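You operate a simulated robot arm through the tools that you are given. There is no shell and no other tool. Be economical: measure what you need, move in short steps, check, and stop when the job is done.

Carry out the task below with a simulated robot arm. There is one attempt and no reset: what you move stays moved.

TASK
Swap the wheel on the clamped pin board at the bench for the blue one and tighten the nut.
Fine: lay the nut and the old wheel on the bench.

It is judged by the outcome, as a careful person would: the job done as asked, and still so three seconds after it is handed in. It fails if anything else is knocked over, pushed out of place, dropped, spilled or broken.

THE ROBOT
A 6-joint arm with a two-finger parallel gripper, fixed in place. Base frame: the origin is at the foot of the arm, x ahead of it, y to its left, z up; the work surface is at about z = 920. Lengths are in mm, angles in rad, forces in N, time in s.
With the tool pointing down near the work surface it reaches from about 220 to 620 mm from the base axis. Its first joint turns from -1.152 to 1.152 rad. Payload 2.7 kg.
Tool frame: the origin (TCP) lies between the finger pads and is the grasp point; the fingertips stand 23 mm ahead of it; z points along the fingers, y is the line along which they close. The gripper opens to 94 mm. The fingers are 38 mm wide and 10 mm thick; the gripper's body (54 by 96 mm) begins 39 mm behind the TCP.
Orientation is that of the tool frame in the base frame, as a unit quaternion [x, y, z, w]. With the fingers straight down and closing along the base's y, the tool's x points along the base's -x, its y along +y and its z along -z.

THE INTERFACE
- The arm moves only by the tool send_rows. Its argument "deltas" is one flat list of numbers, 7 for each row, row after row: the closure in counts, from 0 (fully open) to 255 (shut), then the shift along the tool's x, y, z in units of 30 mm (1.0 is 30 mm), then the turn, a rotation vector about the tool's x, y, z in units of 5 degrees (1.0 is 5 degrees). In form: [claw, tx, ty, tz, ax, ay, az, claw, tx, ty, tz, ax, ay, az, ...]. A call has 1 to 12 rows; each row shifts and turns the commanded pose from where the row before left it, along the tool's axes as they then stand. A call with a number of a shift or a turn outside -1 to 1 is refused whole. A row lasts 0.2 s, in which the tool goes at most 50 mm and 0.15 rad; a call with a longer step from one row to the next is refused whole, and so is a gripper value outside its range. A pose out of reach is approached as far as the arm can. The call stops where the force on the tool passes 70 N (or 10 N more than at its start, if that is more) or the arm is blocked; 0.2 s more then pass. The fingers move at their own pace (about 45 mm/s each) and stop on an object; they squeeze with about 34 N. The grip force told is the motor's: it shows also when the fingers shut on nothing. Time passes only in rows, and 0.2 s behind the last, so rows that do not move let the fingers close. It gives the time, the measured TCP pose, the force on the tool (base axes), the opening and the grip force at its end, in the units of the frame above (readings bear some noise).
- Cameras (640 x 400 px; columns grow to the right, rows downward): "scene" is fixed at [81.6, -432.5, 1419.3]; the picture's right is [0.75, -0.67, 0.00], its down [-0.28, -0.32, -0.91] and it looks along [0.60, 0.68, -0.42] (base axes); focal length 318 px, centre (320, 200). "wrist" rides on the gripper at [-39, 0, -44] in the tool frame; the picture's right is [0.00, -1.00, 0.00], its down [0.97, 0.00, -0.24] and it looks along [0.24, 0.00, 0.97] (tool axes); focal length 218 px, centre (320, 200).
- snapshot(camera): a new picture of that camera. No time passes.
- locate(camera, pixels): for up to 12 pixels [column, row] of the newest picture of that camera ("zoom" is the newest enlarged one), the place [x, y, z] in the base frame of the surface seen there, good to about 3 mm. No time passes.
- zoom(camera, box): a new picture of the part [left, top, right, bottom] of that camera's present view, enlarged. No time passes.
- finish_job(): hands the job in; it is judged then, once.

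Work in short steps. Measure before you move; look again where a grasp or a placing could have gone wrong, and mend it. You have 80 turns and 54 pictures in all, the two below and enlarged ones among them. Open the gripper and draw the arm clear of the work before you hand the job in, unless the task says otherwise; then end with one line.

The tools are called after ">>>" as name(argument=value, ...) on one line, values as JSON. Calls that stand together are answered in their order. send_rows: Moves the arm, as the interface text tells. Its arguments: {"type":"object","properties":{"deltas":{"type":"array","items":{"type":"number"}}},"required":["deltas"]} The other tools are called the same way: snapshot (camera) takes a picture; locate (camera, pixels) gives the place of the surface under pixels of a picture; zoom (camera, box) takes an enlarged picture of a part of a camera's view; finish_job () hands the job in.

At the start:

```text
time: 0.0
eef_pos: [421.9, -36.2, 1211.7]
tcp_rot: [0.0, 1.0, 0.0, 0.0]
wrist_force: [-0.4, -0.4, -0.4]
finger_gap: 94.1
finger_force: 0.0
```

scene: 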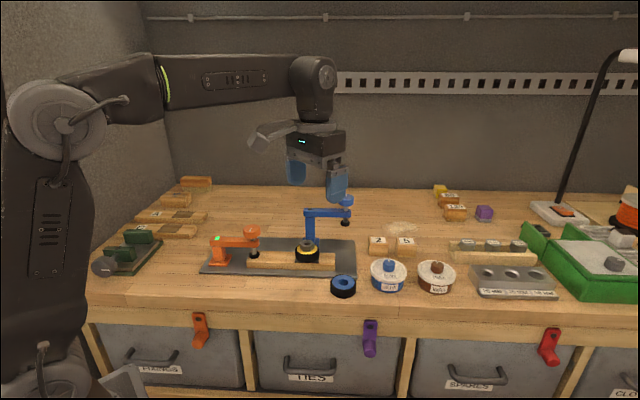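
wrist: 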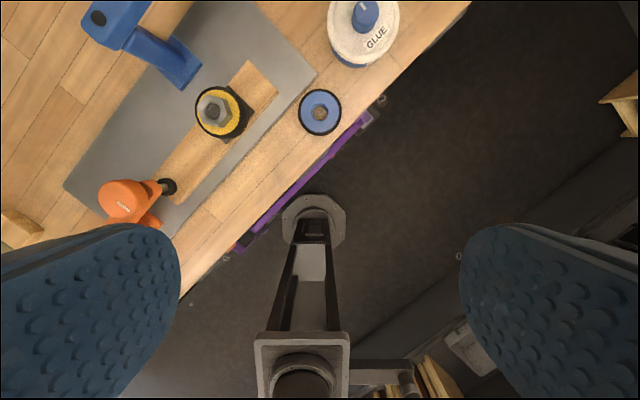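

I see the yellow wheel with a nut at wrist (217,112) and the blue wheel at (320,112). I'll enlarge both views to measure them.

>>> zoom(camera="scene", box=[190, 180, 430, 310])

>>> zoom(camera="wrist", box=[150, 60, 360, 190])

```text
2.67 times, centred on (310, 245) of scene
```

zoom: 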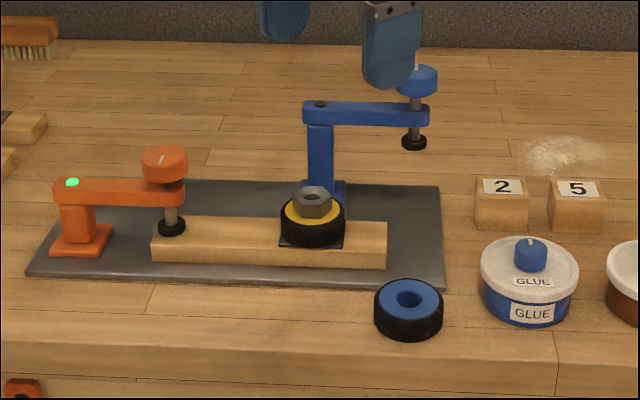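

```text
3.05 times, centred on (255, 125) of wrist
```

zoom: 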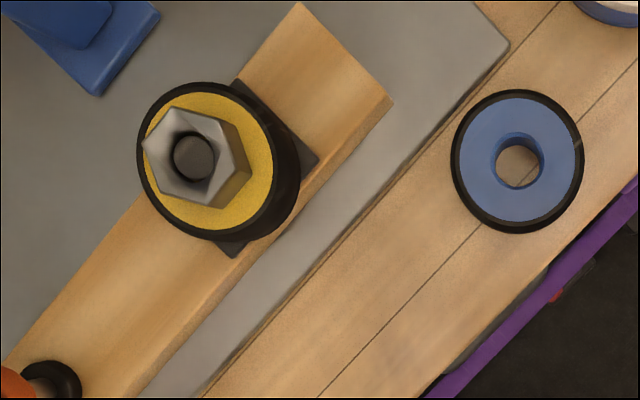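

Now I measure the key points in both views.

>>> locate(camera="zoom", pixels=[[193, 157], [155, 145], [232, 170], [165, 205], [270, 165], [518, 165], [518, 108], [480, 160], [310, 180], [350, 80], [80, 50], [45, 385]])

>>> locate(camera="scene", pixels=[[345, 200], [309, 213], [345, 222], [389, 265], [437, 268], [378, 241], [252, 231], [215, 240], [307, 254], [343, 282], [312, 246], [306, 268]])

```text
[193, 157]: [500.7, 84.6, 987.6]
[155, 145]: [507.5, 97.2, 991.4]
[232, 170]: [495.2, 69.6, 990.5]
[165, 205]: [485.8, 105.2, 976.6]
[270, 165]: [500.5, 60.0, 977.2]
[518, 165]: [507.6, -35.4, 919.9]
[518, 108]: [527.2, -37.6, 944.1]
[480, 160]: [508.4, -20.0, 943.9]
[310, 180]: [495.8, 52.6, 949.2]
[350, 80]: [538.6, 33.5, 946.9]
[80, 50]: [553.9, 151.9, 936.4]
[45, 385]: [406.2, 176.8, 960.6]
```

```text
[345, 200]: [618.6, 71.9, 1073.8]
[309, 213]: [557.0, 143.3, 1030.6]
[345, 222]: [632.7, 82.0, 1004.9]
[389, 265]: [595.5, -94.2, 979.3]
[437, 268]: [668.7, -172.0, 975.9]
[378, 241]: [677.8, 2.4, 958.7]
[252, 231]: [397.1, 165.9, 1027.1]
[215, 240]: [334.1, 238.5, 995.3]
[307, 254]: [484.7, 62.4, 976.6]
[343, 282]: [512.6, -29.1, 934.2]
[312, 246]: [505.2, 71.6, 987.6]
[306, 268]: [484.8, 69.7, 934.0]
```

The pin axis is at about (502, 84), with the nut at z 977–991. The blue wheel is at about (508, -36). I'll move above the nut at a safe height and look straight down.

>>> send_rows(deltas=[0, -0.52, 0.793, 0.813, 0, 0, 0, 0, -0.52, 0.793, 0.813, 0, 0, 0, 0, -0.52, 0.793, 0.813, 0, 0, 0, 0, -0.52, 0.793, 0.813, 0, 0, 0, 0, -0.52, 0.793, 0.813, 0, 0, 0])

>>> snapshot(camera="wrist")

```text
time: 1.2
eef_pos: [501.4, 83.5, 1092.5]
tcp_rot: [0.0, 1.0, 0.0, 0.0]
wrist_force: [1.2, -0.2, -0.2]
finger_gap: 94.0
finger_force: 0.1
```

```text
49 pictures are left
```

wrist: 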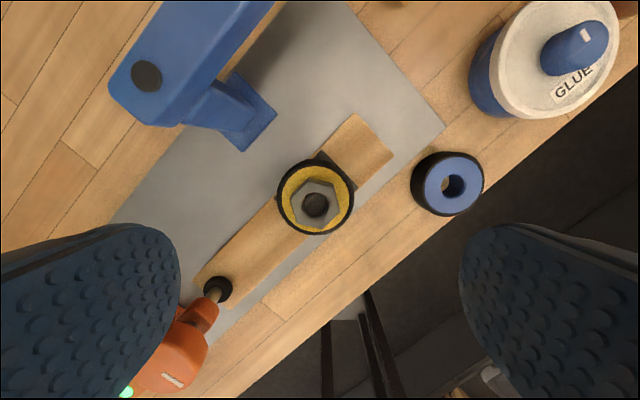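

>>> zoom(camera="wrist", box=[260, 145, 372, 245])

```text
4.00 times, centred on (316, 195) of wrist
```

zoom: 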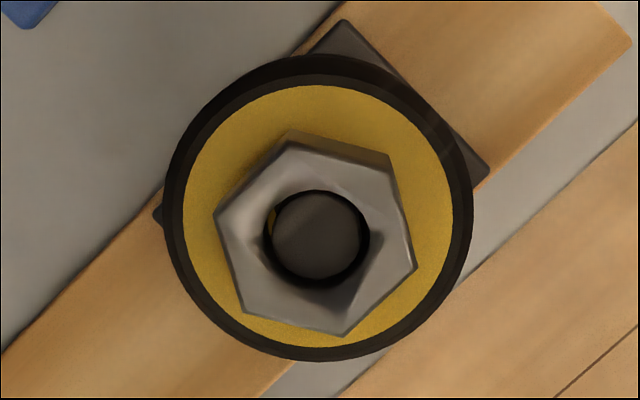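

>>> locate(camera="zoom", pixels=[[230, 222], [405, 260], [290, 155], [340, 325], [316, 237], [175, 200], [465, 210], [320, 65], [320, 352], [200, 200], [345, 30], [480, 170]])

>>> locate(camera="wrist", pixels=[[452, 172], [452, 210], [415, 185], [481, 185], [452, 155], [440, 186], [465, 186], [147, 76], [240, 145], [272, 115], [190, 330], [215, 290]])

```text
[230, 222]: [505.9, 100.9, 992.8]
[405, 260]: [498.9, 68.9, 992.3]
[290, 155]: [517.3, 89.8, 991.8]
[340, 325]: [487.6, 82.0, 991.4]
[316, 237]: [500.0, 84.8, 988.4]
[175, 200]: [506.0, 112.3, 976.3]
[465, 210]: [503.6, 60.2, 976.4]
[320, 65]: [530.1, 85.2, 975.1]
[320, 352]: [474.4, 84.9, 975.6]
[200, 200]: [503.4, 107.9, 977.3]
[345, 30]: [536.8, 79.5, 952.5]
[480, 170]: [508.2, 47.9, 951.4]
```

```text
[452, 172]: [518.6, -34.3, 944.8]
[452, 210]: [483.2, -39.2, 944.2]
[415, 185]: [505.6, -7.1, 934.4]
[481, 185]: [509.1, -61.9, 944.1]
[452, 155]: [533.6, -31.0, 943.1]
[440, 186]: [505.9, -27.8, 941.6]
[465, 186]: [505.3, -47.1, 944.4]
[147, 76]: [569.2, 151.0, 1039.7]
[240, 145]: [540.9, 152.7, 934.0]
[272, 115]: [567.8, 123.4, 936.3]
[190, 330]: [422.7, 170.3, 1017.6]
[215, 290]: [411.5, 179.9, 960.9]
```

The nut centre is at about (502.3, 85.6). Its flats need a 16.7° CCW turn of the gripper, and they are about 30 mm apart. I'll descend with the fingers half open so the tips stop 2 mm above the wheel face.

>>> send_rows(deltas=[110, -0.03, 0.07, 0.5, 0, 0, 0, 110, 0, 0, 0.6, 0, 0, -0.84, 110, 0, 0, 0.6, 0, 0, -0.84, 110, 0, 0, 0.6, 0, 0, -0.83, 110, 0, 0, 0.5, 0, 0, -0.83, 110, 0, 0, 0.18, 0, 0, 0])

>>> zoom(camera="scene", box=[230, 170, 390, 270])

>>> snapshot(camera="wrist")

```text
time: 2.6
eef_pos: [501.3, 85.9, 1000.4]
tcp_rot: [-0.146, 0.989, 0.0, 0.0]
wrist_force: [1.0, 0.5, 0.6]
finger_gap: 53.4
finger_force: 0.0
```

```text
4.00 times, centred on (310, 220) of scene
```

zoom: 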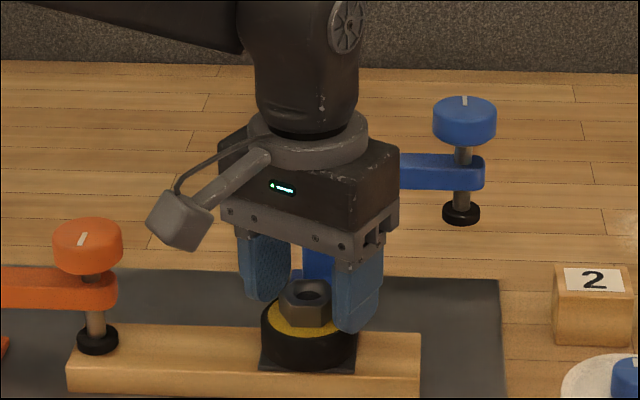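

```text
46 pictures are left
```

wrist: 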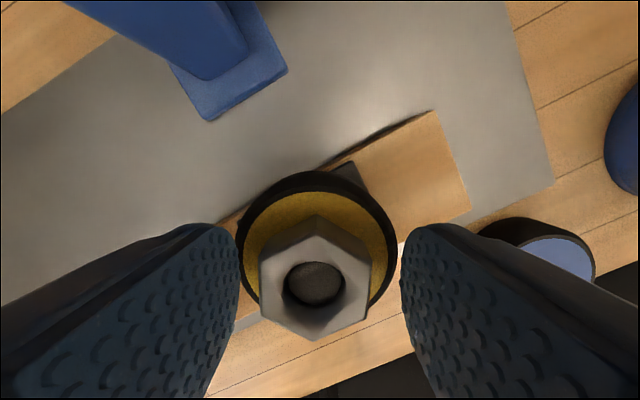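

The flats are aligned with the fingers. I'll close on the nut.

>>> send_rows(deltas=[255, 0, 0, 0, 0, 0, 0, 255, 0, 0, 0, 0, 0, 0, 255, 0, 0, 0, 0, 0, 0])

```text
time: 3.4
eef_pos: [499.8, 86.4, 1002.4]
tcp_rot: [-0.145, 0.989, 0.001, 0.0]
wrist_force: [-6.0, 13.0, 0.2]
finger_gap: 31.4
finger_force: 34.2
```

The nut is gripped at 31.4 mm, with a small side load. I'll ease off 1 mm and turn 60° CCW.

>>> send_rows(deltas=[255, 0, 0.03, 0, 0, 0, 0, 255, 0, 0, 0, 0, 0, -1, 255, 0, 0, 0, 0, 0, -1, 255, 0, 0, 0, 0, 0, -1, 255, 0, 0, 0, 0, 0, -1, 255, 0, 0, 0, 0, 0, -1, 255, 0, 0, 0, 0, 0, -1, 255, 0, 0, 0, 0, 0, -1, 255, 0, 0, 0, 0, 0, -1, 255, 0, 0, 0, 0, 0, -1, 255, 0, 0, 0, 0, 0, -1, 255, 0, 0, 0, 0, 0, -1])

>>> snapshot(camera="wrist")

```text
time: 6.0
eef_pos: [500.5, 86.5, 1001.7]
tcp_rot: [-0.586, 0.81, -0.001, 0.001]
wrist_force: [-9.4, 14.6, 8.7]
finger_gap: 31.1
finger_force: 34.2
```

```text
45 pictures are left
```

wrist: 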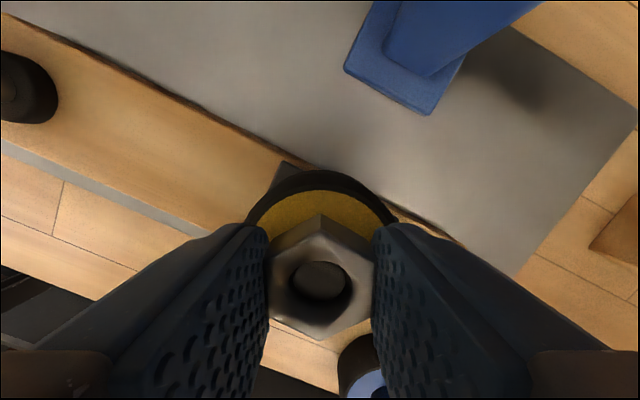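

The nut follows the turn. I'll correct the lateral offset and continue CCW with a slight rise.

>>> send_rows(deltas=[255, -0.043, 0.049, -0.002, 0, 0, -1, 255, 0, 0, -0.002, 0, 0, -1, 255, 0, 0, -0.002, 0, 0, -1, 255, 0, 0, -0.002, 0, 0, -1, 255, 0, 0, -0.002, 0, 0, -1, 255, 0, 0, -0.002, 0, 0, -1, 255, 0, 0, -0.002, 0, 0, -1, 255, 0, 0, -0.002, 0, 0, -1, 255, 0, 0, -0.002, 0, 0, -1, 255, 0, 0, -0.002, 0, 0, -1, 255, 0, 0, -0.002, 0, 0, -1, 255, 0, 0, -0.002, 0, 0, -1])

```text
time: 8.6
eef_pos: [499.8, 87.5, 1003.9]
tcp_rot: [0.913, -0.408, 0.001, 0.001]
wrist_force: [3.2, -10.1, 15.5]
finger_gap: 31.3
finger_force: 33.7
```

Upward force is growing, so the nut is climbing. I'll follow it up faster and keep turning.

>>> send_rows(deltas=[255, 0.022, 0.011, -0.02, 0, 0, -1, 255, 0, 0, -0.005, 0, 0, -1, 255, 0, 0, -0.005, 0, 0, -1, 255, 0, 0, -0.005, 0, 0, -1, 255, 0, 0, -0.005, 0, 0, -1, 255, 0, 0, -0.005, 0, 0, -1, 255, 0, 0, -0.005, 0, 0, -1, 255, 0, 0, -0.005, 0, 0, -1, 255, 0, 0, -0.005, 0, 0, -1, 255, 0, 0, -0.005, 0, 0, -1, 255, 0, 0, -0.005, 0, 0, -1, 255, 0, 0, -0.005, 0, 0, -1])

>>> snapshot(camera="wrist")

>>> zoom(camera="scene", box=[230, 170, 390, 270])

```text
time: 11.2
eef_pos: [499.0, 103.4, 1004.5]
tcp_rot: [0.996, 0.094, 0.006, 0.01]
wrist_force: [33.4, -26.7, 7.5]
finger_gap: 31.3
finger_force: 33.5
out of reach, approached as far as the arm can: row 12
```

```text
44 pictures are left
```

wrist: 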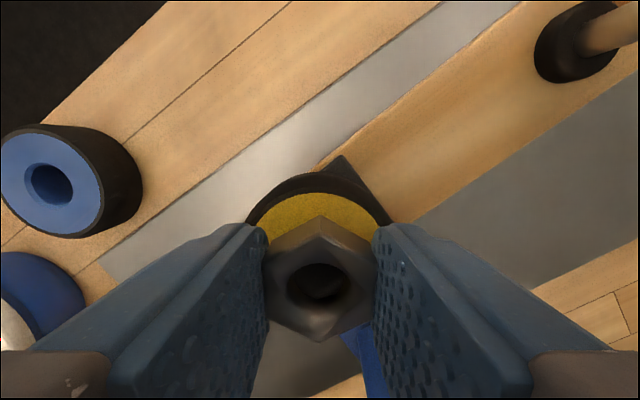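

```text
4.00 times, centred on (310, 220) of scene
```

zoom: 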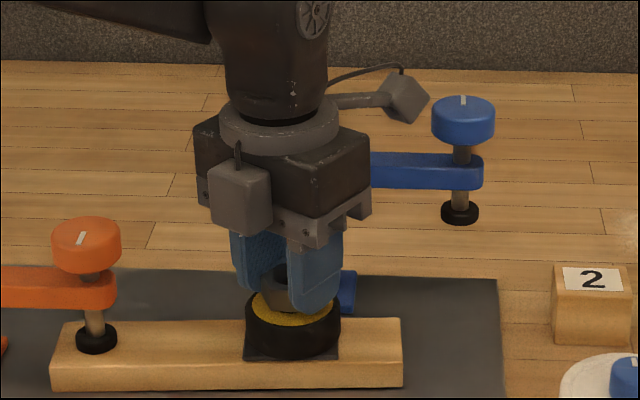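

The wrist neared its limit on the last row and the TCP drifted about 16 mm in y, dragging the board with it. I'll turn back 10° so the arm returns to the commanded position, then measure.

>>> send_rows(deltas=[255, 0, 0, 0, 0, 0, 1, 255, 0, 0, 0, 0, 0, 1, 255, 0, 0, 0, 0, 0, 0])

>>> zoom(camera="scene", box=[230, 170, 390, 270])

```text
time: 12.0
eef_pos: [496.8, 102.0, 1004.3]
tcp_rot: [1.0, 0.014, 0.004, 0.004]
wrist_force: [31.6, -28.7, 2.8]
finger_gap: 31.3
finger_force: 34.5
```

```text
4.00 times, centred on (310, 220) of scene
```

zoom: 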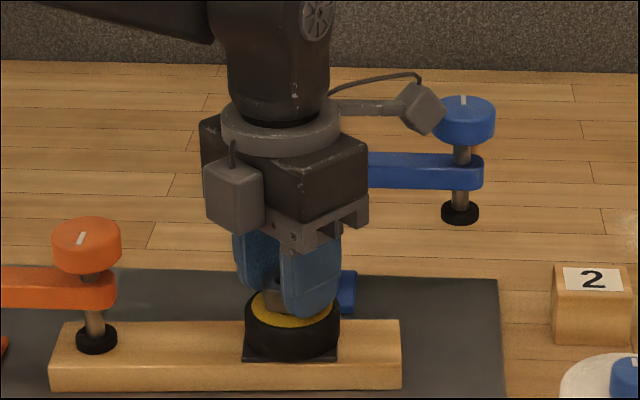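

The board has slid about 11 mm toward the orange clamp and pivoted slightly. The nut is still gripped, so I'll pull the pin slowly back toward its original position, TCP about (500, 86.5).

>>> send_rows(deltas=[255, 0.033, 0.1, 0, 0, 0, 0, 255, 0.033, 0.1, 0, 0, 0, 0, 255, 0.033, 0.1, 0, 0, 0, 0, 255, 0.033, 0.1, 0, 0, 0, 0, 255, 0.03, 0.1, 0, 0, 0, 0])

>>> zoom(camera="scene", box=[230, 170, 390, 270])

```text
time: 13.2
eef_pos: [494.6, 98.4, 1003.7]
tcp_rot: [1.0, 0.017, -0.003, -0.005]
wrist_force: [-24.5, 39.6, 18.9]
finger_gap: 31.5
finger_force: 34.3
```

```text
4.00 times, centred on (310, 220) of scene
```

zoom: 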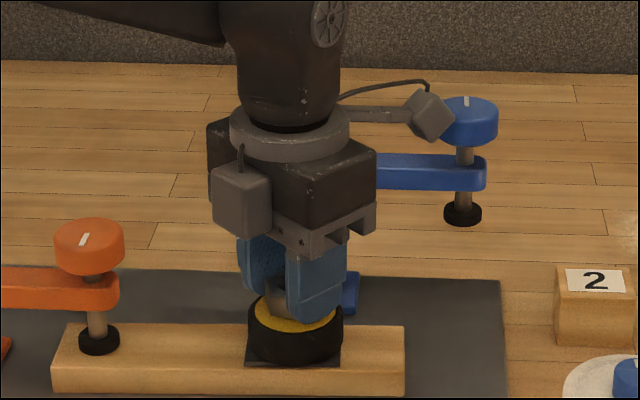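

The board hasn't moved yet at about 47 N of pull, because clamp friction holds it. I'll pull a bit further in small steps, mainly along the board's axis.

>>> send_rows(deltas=[255, 0.08, 0.07, 0, 0, 0, 0, 255, 0.08, 0.07, 0, 0, 0, 0, 255, 0.08, 0.07, 0, 0, 0, 0, 255, 0.08, 0.07, 0, 0, 0, 0, 255, 0.08, 0.07, 0, 0, 0, 0])

>>> snapshot(camera="wrist")

```text
time: 14.4
eef_pos: [506.5, 86.2, 1003.2]
tcp_rot: [1.0, 0.017, -0.006, -0.004]
wrist_force: [-57.0, 32.1, 13.7]
finger_gap: 31.3
finger_force: 34.0
```

```text
40 pictures are left
```

wrist: 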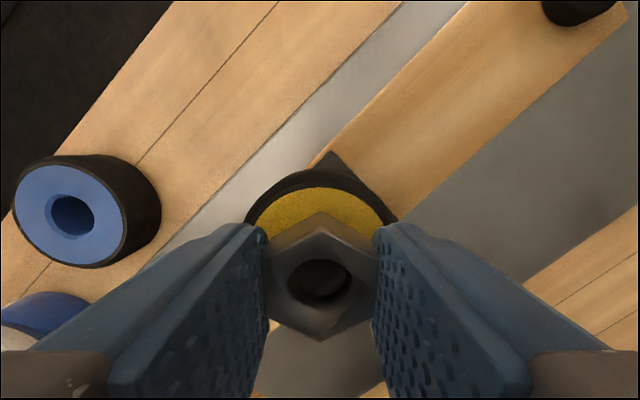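

>>> zoom(camera="scene", box=[190, 180, 430, 310])

```text
2.67 times, centred on (310, 245) of scene
```

zoom: 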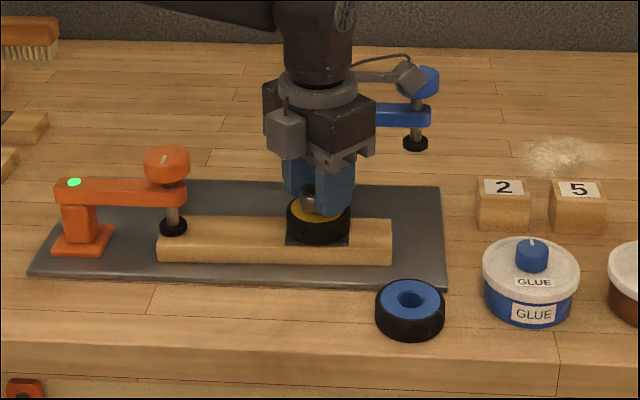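

The board is back within a few mm. I'll relax the pull, open the fingers and lift to measure.

>>> send_rows(deltas=[255, -0.18, -0.11, 0, 0, 0, 0, 255, -0.18, -0.11, 0, 0, 0, 0, 255, 0, 0, 0, 0, 0, 0, 110, 0, 0, 0, 0, 0, 0, 110, 0, 0, 0, 0, 0, 0, 110, 0, 0, -0.5, 0, 0, 1, 110, 0, 0, -0.5, 0, 0, 1, 110, 0, 0, -0.5, 0, 0, 1, 110, 0, 0, -0.5, 0, 0, 1, 110, 0, 0, -0.5, 0, 0, 1])

>>> snapshot(camera="wrist")

>>> snapshot(camera="scene")

```text
time: 16.6
eef_pos: [499.0, 88.5, 1077.7]
tcp_rot: [0.979, -0.204, 0.0, 0.001]
wrist_force: [0.0, -0.4, 0.5]
finger_gap: 53.6
finger_force: 0.1
```

```text
38 pictures are left
```

wrist: 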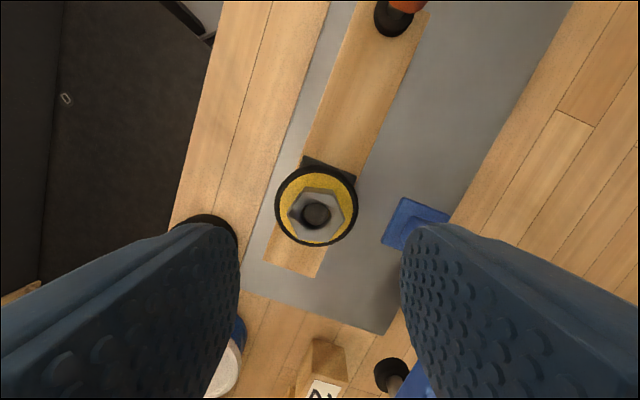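

```text
37 pictures are left
```

scene: 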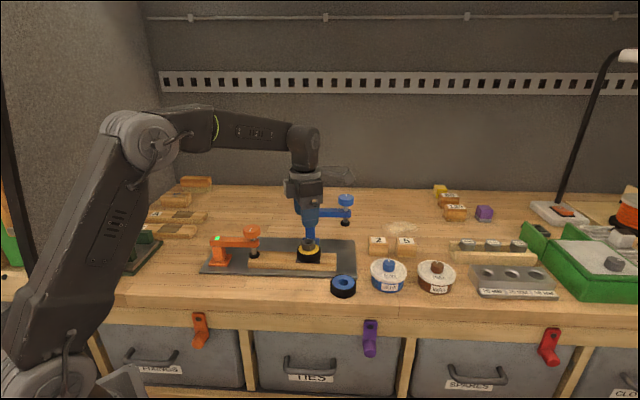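

>>> zoom(camera="wrist", box=[236, 150, 396, 250])

```text
4.00 times, centred on (316, 200) of wrist
```

zoom: 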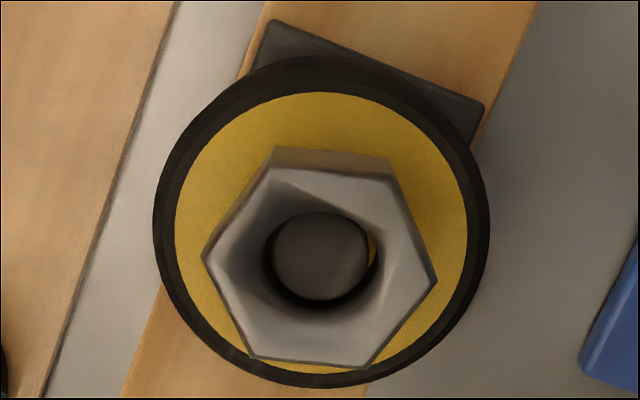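

>>> locate(camera="zoom", pixels=[[218, 258], [422, 282], [285, 180], [365, 352], [380, 185], [258, 345], [318, 255], [166, 220], [478, 225], [325, 66], [318, 380], [470, 130]])

>>> locate(camera="wrist", pixels=[[265, 258], [313, 276], [326, 250], [354, 10], [411, 68], [345, 60], [415, 15]])

```text
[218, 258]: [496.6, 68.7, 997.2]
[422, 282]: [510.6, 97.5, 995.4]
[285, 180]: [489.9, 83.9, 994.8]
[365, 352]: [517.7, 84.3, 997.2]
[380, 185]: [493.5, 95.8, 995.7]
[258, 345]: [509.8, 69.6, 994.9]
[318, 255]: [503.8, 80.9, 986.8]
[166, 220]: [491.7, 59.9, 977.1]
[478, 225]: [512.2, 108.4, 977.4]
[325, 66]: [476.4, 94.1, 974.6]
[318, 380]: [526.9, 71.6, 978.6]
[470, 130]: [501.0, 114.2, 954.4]
```

```text
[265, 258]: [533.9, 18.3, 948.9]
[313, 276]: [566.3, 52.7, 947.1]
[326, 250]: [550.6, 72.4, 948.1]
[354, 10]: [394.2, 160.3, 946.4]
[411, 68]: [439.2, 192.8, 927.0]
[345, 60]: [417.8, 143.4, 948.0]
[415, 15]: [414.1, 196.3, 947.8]
```

The nut has risen about 4 mm in 165°, so the pitch is roughly 8 mm per turn. The pin is at about (502.4, 83.5), within 2 mm of its original place. I'll rewind the open wrist CW to yaw -120 for a long unscrewing stroke.

>>> send_rows(deltas=[110, 0, 0, 0, 0, 0, 1, 110, 0, 0, 0, 0, 0, 1, 110, 0, 0, 0, 0, 0, 1, 110, 0, 0, 0, 0, 0, 1, 110, 0, 0, 0, 0, 0, 1, 110, 0, 0, 0, 0, 0, 1, 110, 0, 0, 0, 0, 0, 1, 110, 0, 0, 0, 0, 0, 1, 110, 0, 0, 0, 0, 0, 1, 110, 0, 0, 0, 0, 0, 1, 110, 0, 0, 0, 0, 0, 1, 110, 0, 0, 0, 0, 0, 1])

>>> send_rows(deltas=[110, 0, 0, 0, 0, 0, 1, 110, 0, 0, 0, 0, 0, 1, 110, 0, 0, 0, 0, 0, 1, 110, 0, 0, 0, 0, 0, 1, 110, 0, 0, 0, 0, 0, 1, 110, 0, 0, 0, 0, 0, 1, 110, 0, 0, 0, 0, 0, 1, 110, 0, 0, 0, 0, 0, 1, 110, 0, 0, 0, 0, 0, 1, 110, 0, 0, 0, 0, 0, 1, 110, 0, 0, 0, 0, 0, 1, 110, 0, 0, 0, 0, 0, 1])

>>> send_rows(deltas=[110, 0, 0, 0, 0, 0, 1, 110, 0, 0, 0, 0, 0, 1, 110, 0, 0, 0, 0, 0, 1, 110, 0, 0, 0, 0, 0, 1, 110, 0, 0, 0, 0, 0, 1, 110, 0, 0, 0, 0, 0, 1, 110, 0, 0, 0, 0, 0, 1, 110, 0, 0, 0, 0, 0, 1, 110, 0, 0, 0, 0, 0, 1, 110, 0, 0, 0, 0, 0, 1, 110, 0, 0, 0, 0, 0, 1, 110, 0, 0, 0, 0, 0, 1])

>>> send_rows(deltas=[110, 0, 0, 0, 0, 0, 1, 110, 0, 0, 0, 0, 0, 1, 110, 0, 0, 0, 0, 0, 1, 110, 0, 0, 0, 0, 0, 1, 110, 0, 0, 0, 0, 0, 1, 110, 0, 0, 0, 0, 0, 1, 110, 0, 0, 0, 0, 0, 1, 110, 0, 0, 0, 0, 0, 1, 110, 0, 0, 0, 0, 0, 1, 110, 0, 0, 0, 0, 0, 1, 110, 0, 0, 0, 0, 0, 1, 110, 0, 0, 0, 0, 0, 1])

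>>> send_rows(deltas=[110, 0, 0, 0, 0, 0, 1, 110, 0, 0, 0, 0, 0, 1, 110, 0, 0, 0, 0, 0, 1, 110, 0, 0, 0, 0, 0, 1, 110, 0, 0, 0, 0, 0, 1, 110, 0, 0, 0, 0, 0, 1, 110, 0, 0, 0, 0, 0, 1, 110, 0, 0, 0, 0, 0, 0.2])

>>> zoom(camera="wrist", box=[236, 150, 396, 250])

```text
time: 19.2
eef_pos: [500.1, 87.5, 1078.7]
tcp_rot: [0.747, -0.665, 0.0, 0.0]
wrist_force: [0.3, -0.4, -0.3]
finger_gap: 53.5
finger_force: 0.0
```

```text
time: 21.8
eef_pos: [499.6, 87.7, 1078.7]
tcp_rot: [-0.314, 0.95, 0.0, 0.0]
wrist_force: [0.4, 1.0, 0.6]
finger_gap: 53.6
finger_force: 0.0
```

```text
time: 24.4
eef_pos: [499.8, 87.4, 1077.6]
tcp_rot: [0.203, 0.979, 0.001, 0.0]
wrist_force: [0.0, 0.0, 0.3]
finger_gap: 53.4
finger_force: 0.0
```

```text
time: 27.0
eef_pos: [499.2, 87.7, 1078.1]
tcp_rot: [0.665, 0.747, 0.0, 0.0]
wrist_force: [0.1, 0.2, 0.2]
finger_gap: 53.5
finger_force: 0.0
```

```text
time: 28.8
eef_pos: [499.8, 88.9, 1078.2]
tcp_rot: [0.863, 0.505, 0.0, 0.0]
wrist_force: [-0.4, 0.1, 0.0]
finger_gap: 53.3
finger_force: 0.0
```

```text
4.00 times, centred on (316, 200) of wrist
```

zoom: 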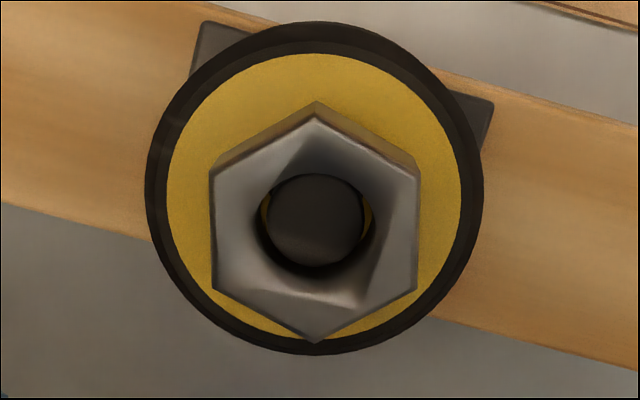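

The flats are aligned. I'll correct the offset (about +3.6 in tool y, -2.7 in tool x), descend to TCP z 1003 and grip.

>>> send_rows(deltas=[110, -0.09, 0.12, 0.6, 0, 0, 0, 110, 0, 0, 0.6, 0, 0, 0, 110, 0, 0, 0.6, 0, 0, 0, 110, 0, 0, 0.5, 0, 0, 0, 110, 0, 0, 0.2, 0, 0, 0, 255, 0, 0, 0, 0, 0, 0, 255, 0, 0, 0, 0, 0, 0, 255, 0, 0, 0, 0, 0, 0])

```text
time: 30.6
eef_pos: [501.2, 83.1, 1004.1]
tcp_rot: [0.863, 0.505, 0.0, -0.001]
wrist_force: [-5.1, 1.8, -0.2]
finger_gap: 31.3
finger_force: 33.9
```

Gripped with little side load. I'll unscrew while following the thread up about 1.4 mm per 60°.

>>> send_rows(deltas=[255, 0, 0, -0.004, 0, 0, -1, 255, 0, 0, -0.004, 0, 0, -1, 255, 0, 0, -0.004, 0, 0, -1, 255, 0, 0, -0.004, 0, 0, -1, 255, 0, 0, -0.004, 0, 0, -1, 255, 0, 0, -0.004, 0, 0, -1, 255, 0, 0, -0.004, 0, 0, -1, 255, 0, 0, -0.004, 0, 0, -1, 255, 0, 0, -0.004, 0, 0, -1, 255, 0, 0, -0.004, 0, 0, -1, 255, 0, 0, -0.004, 0, 0, -1, 255, 0, 0, -0.004, 0, 0, -1])

```text
time: 33.2
eef_pos: [502.4, 83.9, 1004.8]
tcp_rot: [0.494, 0.87, 0.0, 0.0]
wrist_force: [0.8, 2.4, 0.4]
finger_gap: 31.6
finger_force: 33.8
```

Forces stay near zero, so I'll continue.

>>> send_rows(deltas=[255, 0, 0, -0.004, 0, 0, -1, 255, 0, 0, -0.004, 0, 0, -1, 255, 0, 0, -0.004, 0, 0, -1, 255, 0, 0, -0.004, 0, 0, -1, 255, 0, 0, -0.004, 0, 0, -1, 255, 0, 0, -0.004, 0, 0, -1, 255, 0, 0, -0.004, 0, 0, -1, 255, 0, 0, -0.004, 0, 0, -1, 255, 0, 0, -0.004, 0, 0, -1, 255, 0, 0, -0.004, 0, 0, -1, 255, 0, 0, -0.004, 0, 0, -1, 255, 0, 0, -0.004, 0, 0, -1])

>>> send_rows(deltas=[255, 0, 0, -0.004, 0, 0, -1, 255, 0, 0, -0.004, 0, 0, -1, 255, 0, 0, -0.004, 0, 0, -1, 255, 0, 0, -0.004, 0, 0, -1, 255, 0, 0, -0.004, 0, 0, -1, 255, 0, 0, -0.004, 0, 0, -1, 255, 0, 0, -0.004, 0, 0, -1, 255, 0, 0, -0.004, 0, 0, -1, 255, 0, 0, -0.004, 0, 0, -1, 255, 0, 0, -0.004, 0, 0, -1, 255, 0, 0, -0.004, 0, 0, -1, 255, 0, 0, -0.004, 0, 0, -1])

>>> zoom(camera="wrist", box=[220, 170, 420, 370])

>>> zoom(camera="scene", box=[250, 220, 370, 290])

```text
time: 35.8
eef_pos: [501.8, 83.7, 1005.3]
tcp_rot: [-0.007, 1.0, -0.001, 0.0]
wrist_force: [4.5, 0.7, 2.5]
finger_gap: 31.0
finger_force: 34.2
```

```text
time: 38.4
eef_pos: [501.2, 83.6, 1006.1]
tcp_rot: [-0.507, 0.862, 0.001, 0.0]
wrist_force: [-3.6, 1.0, 6.3]
finger_gap: 31.2
finger_force: 34.2
```

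```text
2.00 times, centred on (320, 270) of wrist
```

zoom: 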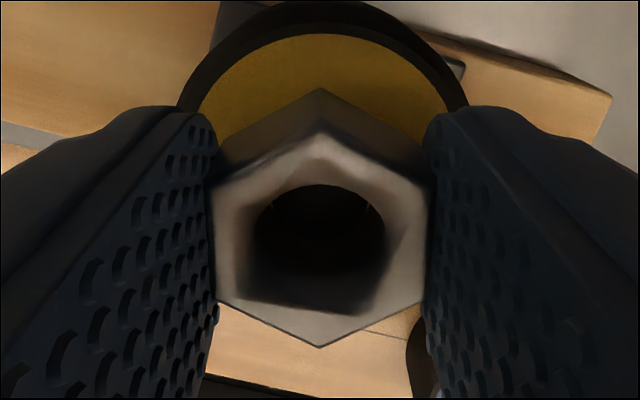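

```text
5.33 times, centred on (310, 255) of scene
```

zoom: 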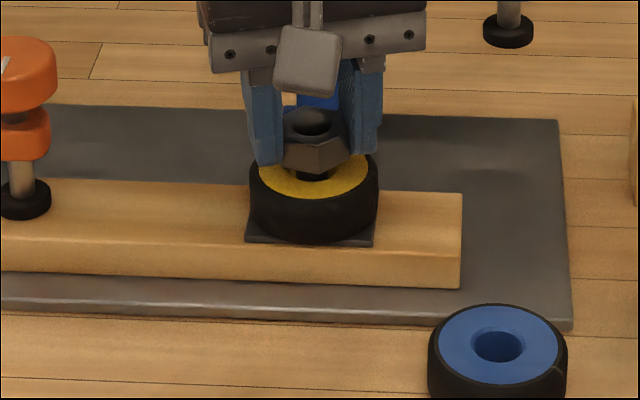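

The nut is well clear of the wheel with a bit of pin visible below it. I'll keep turning, with slightly more rise.

>>> send_rows(deltas=[255, 0, 0, -0.02, 0, 0, -1, 255, 0, 0, -0.006, 0, 0, -1, 255, 0, 0, -0.006, 0, 0, -1, 255, 0, 0, -0.006, 0, 0, -1, 255, 0, 0, -0.006, 0, 0, -1, 255, 0, 0, -0.006, 0, 0, -1, 255, 0, 0, -0.006, 0, 0, -1, 255, 0, 0, -0.006, 0, 0, -1, 255, 0, 0, -0.006, 0, 0, -1, 255, 0, 0, -0.006, 0, 0, -1, 255, 0, 0, -0.006, 0, 0, -1, 255, 0, 0, -0.006, 0, 0, -1])

>>> send_rows(deltas=[255, 0, 0, -0.006, 0, 0, -1, 255, 0, 0, -0.006, 0, 0, -1, 255, 0, 0, -0.006, 0, 0, -1, 255, 0, 0, -0.006, 0, 0, -1, 255, 0, 0, -0.006, 0, 0, -1, 255, 0, 0, -0.006, 0, 0, -1, 255, 0, 0, -0.006, 0, 0, -1, 255, 0, 0, -0.006, 0, 0, -1, 255, 0, 0, -0.006, 0, 0, -1, 255, 0, 0, -0.006, 0, 0, -1])

>>> zoom(camera="scene", box=[250, 220, 370, 290])

```text
time: 41.0
eef_pos: [500.2, 84.2, 1009.8]
tcp_rot: [0.87, -0.493, 0.0, 0.0]
wrist_force: [-0.1, 0.4, -0.7]
finger_gap: 31.4
finger_force: 34.3
```

```text
time: 43.2
eef_pos: [502.2, 84.3, 1010.4]
tcp_rot: [0.997, -0.081, 0.0, 0.0]
wrist_force: [-0.1, 0.5, -1.2]
finger_gap: 31.2
finger_force: 33.6
```

```text
5.33 times, centred on (310, 255) of scene
```

zoom: 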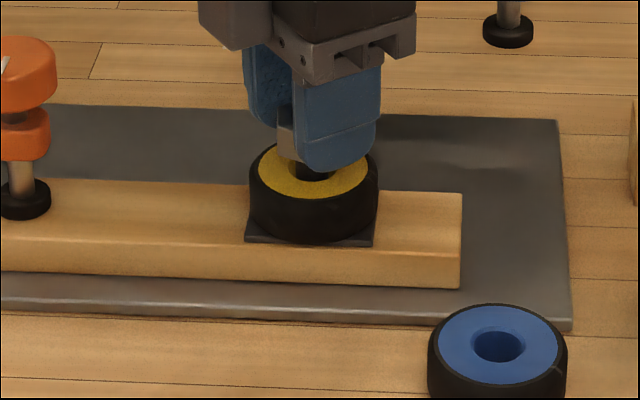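

Forces have dropped to just the nut's weight, so it seems free. I'll lift straight up and check.

>>> send_rows(deltas=[255, 0, 0, -0.1, 0, 0, 0, 255, 0, 0, -0.3, 0, 0, 0, 255, 0, 0, -0.7, 0, 0, 0, 255, 0, 0, -0.7, 0, 0, 0])

>>> snapshot(camera="scene")

```text
time: 44.2
eef_pos: [501.8, 85.4, 1066.8]
tcp_rot: [0.997, -0.081, -0.001, 0.0]
wrist_force: [0.2, -0.3, 0.0]
finger_gap: 31.5
finger_force: 34.3
```

```text
31 pictures are left
```

scene: 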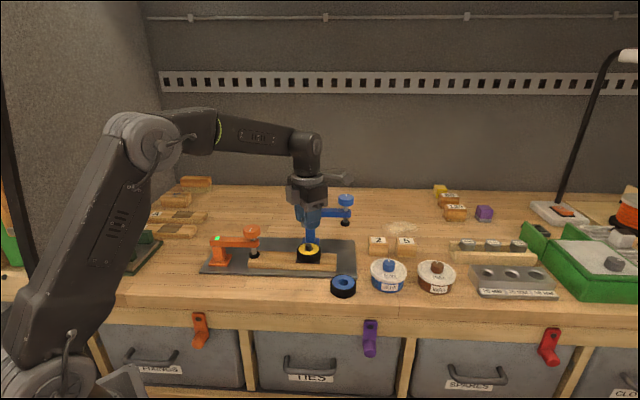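

The nut is off. I'll locate free bench spots for the nut and the old wheel.

>>> locate(camera="scene", pixels=[[230, 285], [270, 288], [300, 288], [200, 275], [170, 270], [150, 290], [240, 298], [260, 215], [230, 215], [285, 200], [310, 258], [309, 246]])

```text
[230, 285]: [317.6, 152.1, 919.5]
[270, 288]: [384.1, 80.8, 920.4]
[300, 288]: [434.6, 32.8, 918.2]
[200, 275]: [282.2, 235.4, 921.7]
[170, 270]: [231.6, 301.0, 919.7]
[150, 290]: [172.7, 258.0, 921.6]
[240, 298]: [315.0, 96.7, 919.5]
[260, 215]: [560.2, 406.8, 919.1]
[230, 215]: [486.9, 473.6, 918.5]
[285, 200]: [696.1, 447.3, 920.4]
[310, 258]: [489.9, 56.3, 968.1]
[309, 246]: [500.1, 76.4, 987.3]
```

>>> locate(camera="scene", pixels=[[204, 274], [230, 275], [260, 277], [300, 280], [350, 278], [215, 300], [240, 303], [270, 304], [300, 306], [190, 290], [180, 280], [137, 270]])

```text
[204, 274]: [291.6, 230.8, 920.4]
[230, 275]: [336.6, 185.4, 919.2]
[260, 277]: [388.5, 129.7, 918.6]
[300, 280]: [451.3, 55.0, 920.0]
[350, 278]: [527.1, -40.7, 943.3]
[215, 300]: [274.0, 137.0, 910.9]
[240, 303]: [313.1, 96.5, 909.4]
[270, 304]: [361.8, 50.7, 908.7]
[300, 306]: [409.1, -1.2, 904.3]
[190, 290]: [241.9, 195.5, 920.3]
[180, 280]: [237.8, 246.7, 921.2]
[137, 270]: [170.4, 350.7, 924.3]
```

The bench strip in front of the pad is about 70 mm wide. I'll lay the nut at about (382, 69), roughly 27 mm in from the edge, staying high over the clamp first.

>>> send_rows(deltas=[255, -0.772, 0.235, 0, 0, 0, 0, 255, -0.772, 0.235, 0, 0, 0, 0, 255, -0.772, 0.235, 0, 0, 0, 0, 255, -0.772, 0.235, 0, 0, 0, 0, 255, -0.772, 0.235, 0, 0, 0, 0, 255, 0, 0, 0.8, 0, 0, 0, 255, 0, 0, 0.8, 0, 0, 0, 255, 0, 0, 0.8, 0, 0, 0, 255, 0, 0, 0.8, 0, 0, 0, 255, 0, 0, 0.5, 0, 0, 0])

>>> snapshot(camera="scene")

>>> snapshot(camera="wrist")

```text
time: 46.4
eef_pos: [381.0, 67.4, 955.8]
tcp_rot: [0.997, -0.081, -0.001, 0.0]
wrist_force: [0.0, 0.2, -0.5]
finger_gap: 31.1
finger_force: 34.0
```

```text
30 pictures are left
```

scene: 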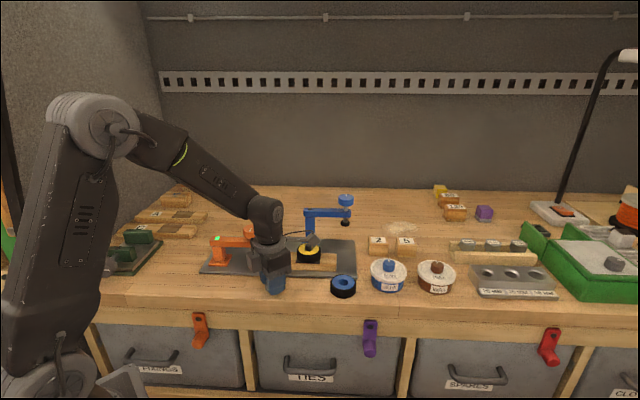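

```text
29 pictures are left
```

wrist: 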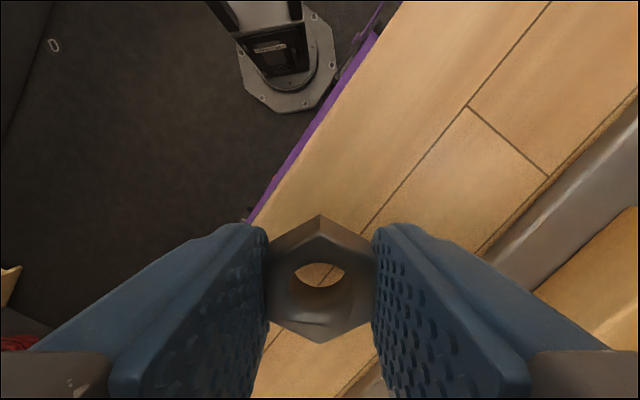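

I'll check the nut's position relative to the bench edge and the pad before lowering.

>>> locate(camera="wrist", pixels=[[262, 210], [330, 110], [318, 272], [320, 235], [320, 300], [480, 245], [540, 285], [262, 350], [380, 370]])

```text
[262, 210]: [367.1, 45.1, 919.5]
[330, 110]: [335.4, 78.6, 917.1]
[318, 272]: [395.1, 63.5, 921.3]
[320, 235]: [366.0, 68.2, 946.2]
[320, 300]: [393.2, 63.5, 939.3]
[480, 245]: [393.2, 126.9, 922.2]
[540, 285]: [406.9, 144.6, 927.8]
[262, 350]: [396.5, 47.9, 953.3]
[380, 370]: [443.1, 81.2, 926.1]
```

>>> send_rows(deltas=[255, 0.11, -0.15, 0.2, 0, 0, 0, 255, 0, 0, 0.15, 0, 0, 0, 255, 0, 0, 0.04, 0, 0, 0, 255, 0, 0, 0, 0, 0, 0])

```text
time: 47.4
eef_pos: [385.7, 71.1, 944.0]
tcp_rot: [0.997, -0.081, 0.0, 0.0]
wrist_force: [-3.0, -2.4, 13.5]
finger_gap: 31.4
finger_force: 33.9
```

The nut is resting on the bench. I'll open, lift and go back over the pin with the fingers wider for the wheel.

>>> send_rows(deltas=[130, 0, 0, 0, 0, 0, 0, 130, 0, 0, 0, 0, 0, 0, 130, 0, 0, -0.9, 0, 0, 0, 130, 0, 0, -0.9, 0, 0, 0, 130, 0, 0, -0.9, 0, 0, 0, 130, 0, 0, -0.9, 0, 0, 0, 50, 0, 0, -0.9, 0, 0, 0, 50, 0.94, -0.262, 0, 0, 0, 0, 50, 0.94, -0.262, 0, 0, 0, 0, 50, 0.94, -0.262, 0, 0, 0, 0, 50, 0.94, -0.262, 0, 0, 0, 0])

>>> snapshot(camera="wrist")

>>> zoom(camera="scene", box=[230, 210, 390, 310])

```text
time: 49.8
eef_pos: [501.8, 83.9, 1077.7]
tcp_rot: [0.997, -0.081, 0.0, 0.0]
wrist_force: [0.8, 0.2, 0.6]
finger_gap: 76.0
finger_force: 0.1
```

```text
28 pictures are left
```

wrist: 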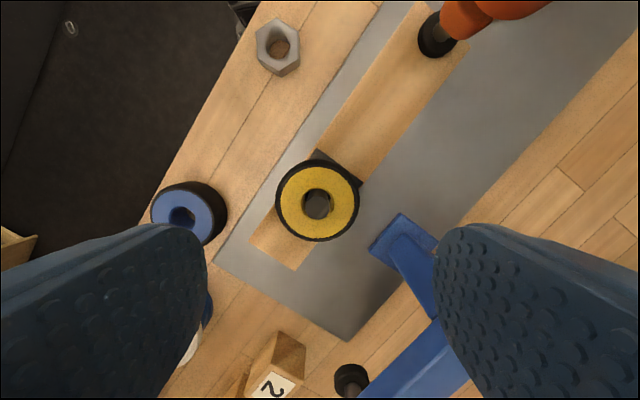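

```text
4.00 times, centred on (310, 260) of scene
```

zoom: 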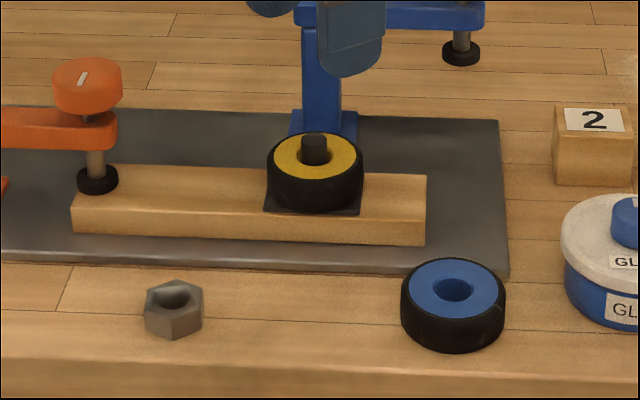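

The nut is safely down and the pin is exposed. The TCP is over the pin axis, so I'll descend around the old wheel to tip z of about 957 and grip.

>>> send_rows(deltas=[50, 0, 0, 0.8, 0, 0, 0, 50, 0, 0, 0.8, 0, 0, 0, 50, 0, 0, 0.8, 0, 0, 0, 50, 0, 0, 0.6, 0, 0, 0, 50, 0, 0, 0.26, 0, 0, 0, 255, 0, 0, 0, 0, 0, 0, 255, 0, 0, 0, 0, 0, 0, 255, 0, 0, 0, 0, 0, 0])

```text
time: 51.6
eef_pos: [502.4, 85.6, 980.4]
tcp_rot: [0.997, -0.081, -0.001, -0.001]
wrist_force: [-0.1, 0.5, 0.2]
finger_gap: 56.7
finger_force: 34.3
```

Wheel gripped at 56.7 mm with no side load. I'll lift it off the pin.

>>> send_rows(deltas=[255, 0, 0, -0.1, 0, 0, 0, 255, 0, 0, -0.3, 0, 0, 0, 255, 0, 0, -0.6, 0, 0, 0, 255, 0, 0, -0.8, 0, 0, 0, 255, 0, 0, -0.8, 0, 0, 0, 255, 0, 0, -0.8, 0, 0, 0])

>>> zoom(camera="scene", box=[190, 180, 430, 310])

```text
time: 53.0
eef_pos: [501.7, 85.0, 1081.9]
tcp_rot: [0.997, -0.081, 0.001, 0.0]
wrist_force: [0.5, -0.2, -1.0]
finger_gap: 56.6
finger_force: 34.3
```

```text
2.67 times, centred on (310, 245) of scene
```

zoom: 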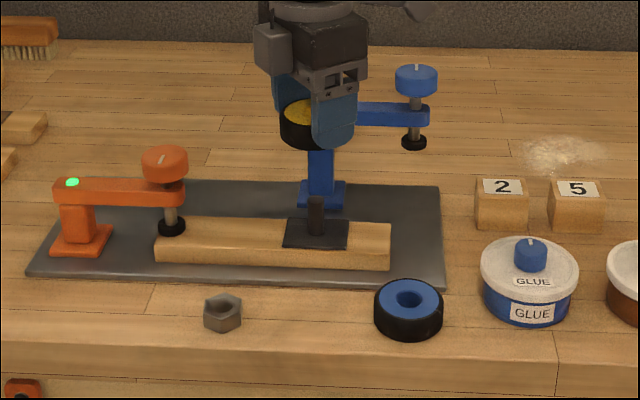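

The old wheel is off. I'll carry it over the clamps with clearance to the open bench at the left front, at about (240, 225).

>>> send_rows(deltas=[255, 0, 0, -0.8, 0, 0, 0, 255, -0.937, -0.319, 0, 0, 0, 0, 255, -0.937, -0.319, 0, 0, 0, 0, 255, -0.937, -0.319, 0, 0, 0, 0, 255, -0.937, -0.319, 0, 0, 0, 0, 255, -0.937, -0.319, 0, 0, 0, 0, 255, -0.937, -0.319, 0, 0, 0, 0, 255, -0.937, -0.319, 0, 0, 0, 0, 255, -0.937, -0.319, 0, 0, 0, 0, 255, -0.937, -0.319, 0, 0, 0, 0, 255, -0.937, -0.319, 0, 0, 0, 0])

>>> send_rows(deltas=[255, 0, 0, 0.3, 0, 0, 1, 255, 0, 0, 0.8, 0, 0, 1, 255, 0, 0, 0.8, 0, 0, 1, 255, 0, 0, 0.8, 0, 0, 1, 255, 0, 0, 0.7, 0, 0, 0])

>>> snapshot(camera="scene")

>>> snapshot(camera="wrist")

```text
time: 55.4
eef_pos: [239.6, 224.8, 1106.9]
tcp_rot: [0.997, -0.081, 0.001, 0.001]
wrist_force: [-0.3, -0.1, -1.1]
finger_gap: 56.7
finger_force: 34.0
```

```text
time: 56.6
eef_pos: [241.1, 225.5, 1004.5]
tcp_rot: [0.967, -0.254, 0.0, 0.0]
wrist_force: [-0.4, 0.1, -0.5]
finger_gap: 56.8
finger_force: 34.3
```

```text
25 pictures are left
```

scene: 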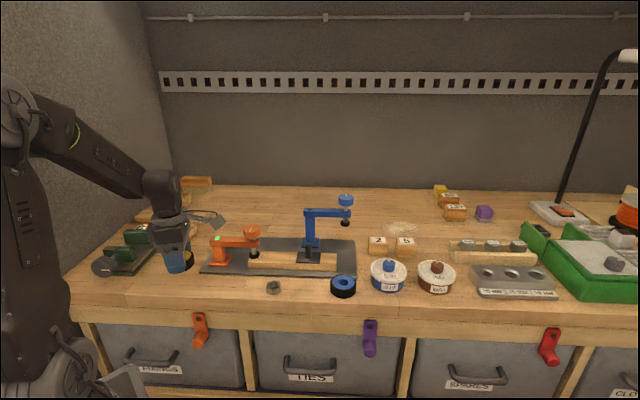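

```text
24 pictures are left
```

wrist: 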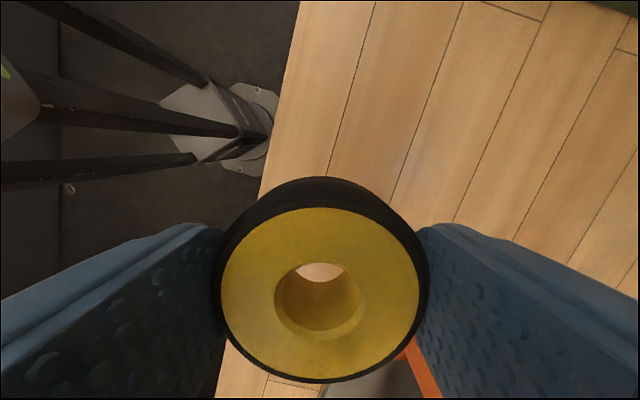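

I'll check the cable-stick clearance to the orange clamp and the bench margin below the wheel.

>>> locate(camera="scene", pixels=[[218, 220], [205, 214], [192, 212], [218, 226], [230, 238], [251, 229], [217, 238], [215, 262], [136, 236]])

>>> locate(camera="wrist", pixels=[[298, 10], [260, 190], [320, 272], [420, 370], [310, 250], [240, 300], [280, 380], [390, 195]])

```text
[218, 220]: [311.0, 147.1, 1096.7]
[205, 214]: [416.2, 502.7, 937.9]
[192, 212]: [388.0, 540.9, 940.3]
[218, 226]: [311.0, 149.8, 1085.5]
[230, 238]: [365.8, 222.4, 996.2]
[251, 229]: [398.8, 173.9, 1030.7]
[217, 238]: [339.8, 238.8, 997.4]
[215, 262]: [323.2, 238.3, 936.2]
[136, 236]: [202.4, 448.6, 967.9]
```

```text
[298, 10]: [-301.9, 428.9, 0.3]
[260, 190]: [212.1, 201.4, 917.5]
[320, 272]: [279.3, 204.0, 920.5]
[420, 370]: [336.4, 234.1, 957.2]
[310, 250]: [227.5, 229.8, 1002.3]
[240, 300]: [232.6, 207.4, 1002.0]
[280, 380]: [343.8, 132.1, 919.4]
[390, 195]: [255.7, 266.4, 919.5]
```

All clear. I'll lower the wheel to the bench.

>>> send_rows(deltas=[255, 0, 0, 0.6, 0, 0, 0, 255, 0, 0, 0.6, 0, 0, 0, 255, 0, 0, 0.4, 0, 0, 0, 255, 0, 0, 0.1, 0, 0, 0, 255, 0, 0, 0, 0, 0, 0])

```text
time: 57.8
eef_pos: [239.0, 225.6, 953.6]
tcp_rot: [0.967, -0.253, 0.0, 0.0]
wrist_force: [-0.3, -0.4, -1.5]
finger_gap: 56.9
finger_force: 33.5
```

>>> send_rows(deltas=[255, 0, 0, 0.04, 0, 0, 0, 255, 0, 0, 0.04, 0, 0, 0, 255, 0, 0, 0.04, 0, 0, 0, 255, 0, 0, 0, 0, 0, 0])

```text
time: 58.8
eef_pos: [240.1, 226.0, 950.4]
tcp_rot: [0.968, -0.252, 0.0, 0.0]
wrist_force: [0.2, -0.1, -0.7]
finger_gap: 56.7
finger_force: 33.8
```

>>> send_rows(deltas=[255, 0, 0, 0.04, 0, 0, 0, 255, 0, 0, 0.04, 0, 0, 0, 255, 0, 0, 0.03, 0, 0, 0, 255, 0, 0, 0, 0, 0, 0])

```text
time: 59.8
eef_pos: [239.8, 224.8, 948.1]
tcp_rot: [0.968, -0.253, 0.0, -0.001]
wrist_force: [-13.5, -8.7, 49.7]
finger_gap: 56.5
finger_force: 34.5
```

The wheel is on the bench. I'll back off, release and rise, restoring the yaw.

>>> send_rows(deltas=[255, 0, 0, -0.06, 0, 0, 0, 50, 0, 0, 0, 0, 0, 0, 50, 0, 0, 0, 0, 0, 0, 50, 0, 0, -0.5, 0, 0, 0, 50, 0, 0, -0.8, 0, 0, 0, 50, 0, 0, -0.8, 0, 0, -1, 50, 0, 0, -0.8, 0, 0, -1, 50, 0, 0, -0.8, 0, 0, -1, 50, 0, 0, -0.8, 0, 0, -1])

>>> send_rows(deltas=[50, 0.93, 0.649, 0, 0, 0, 0, 50, 0.93, 0.649, 0, 0, 0, 0, 50, 0.93, 0.649, 0, 0, 0, 0, 50, 0.93, 0.649, 0, 0, 0, 0, 50, 0.93, 0.649, 0, 0, 0, 0, 50, 0.93, 0.649, 0, 0, 0, 0, 50, 0.93, 0.649, 0, 0, 0, 0, 50, 0.93, 0.649, 0, 0, 0, 0, 50, 0.93, 0.649, 0, 0, 0, 0, 50, 0.93, 0.649, 0, 0, 0, 0, 50, 0.93, 0.649, 0, 0, 0, 0])

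>>> snapshot(camera="wrist")

>>> snapshot(camera="scene")

```text
time: 61.8
eef_pos: [240.2, 225.5, 1082.2]
tcp_rot: [0.997, -0.079, 0.0, 0.0]
wrist_force: [0.5, 0.3, -0.3]
finger_gap: 75.4
finger_force: 0.0
```

```text
time: 64.2
eef_pos: [507.8, -36.6, 1083.5]
tcp_rot: [0.997, -0.081, 0.0, -0.001]
wrist_force: [0.3, 0.5, 0.8]
finger_gap: 75.4
finger_force: 0.1
```

```text
23 pictures are left
```

wrist: 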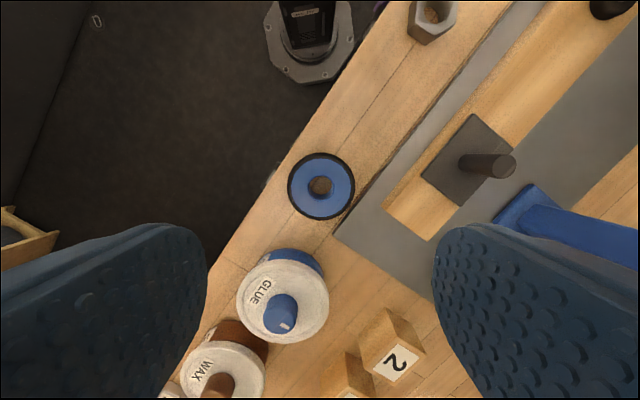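

```text
22 pictures are left
```

scene: 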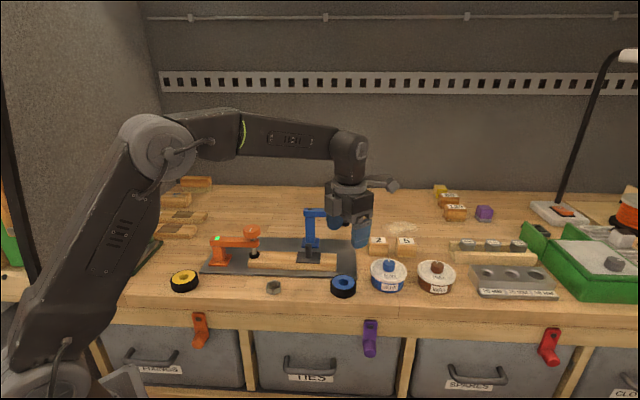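

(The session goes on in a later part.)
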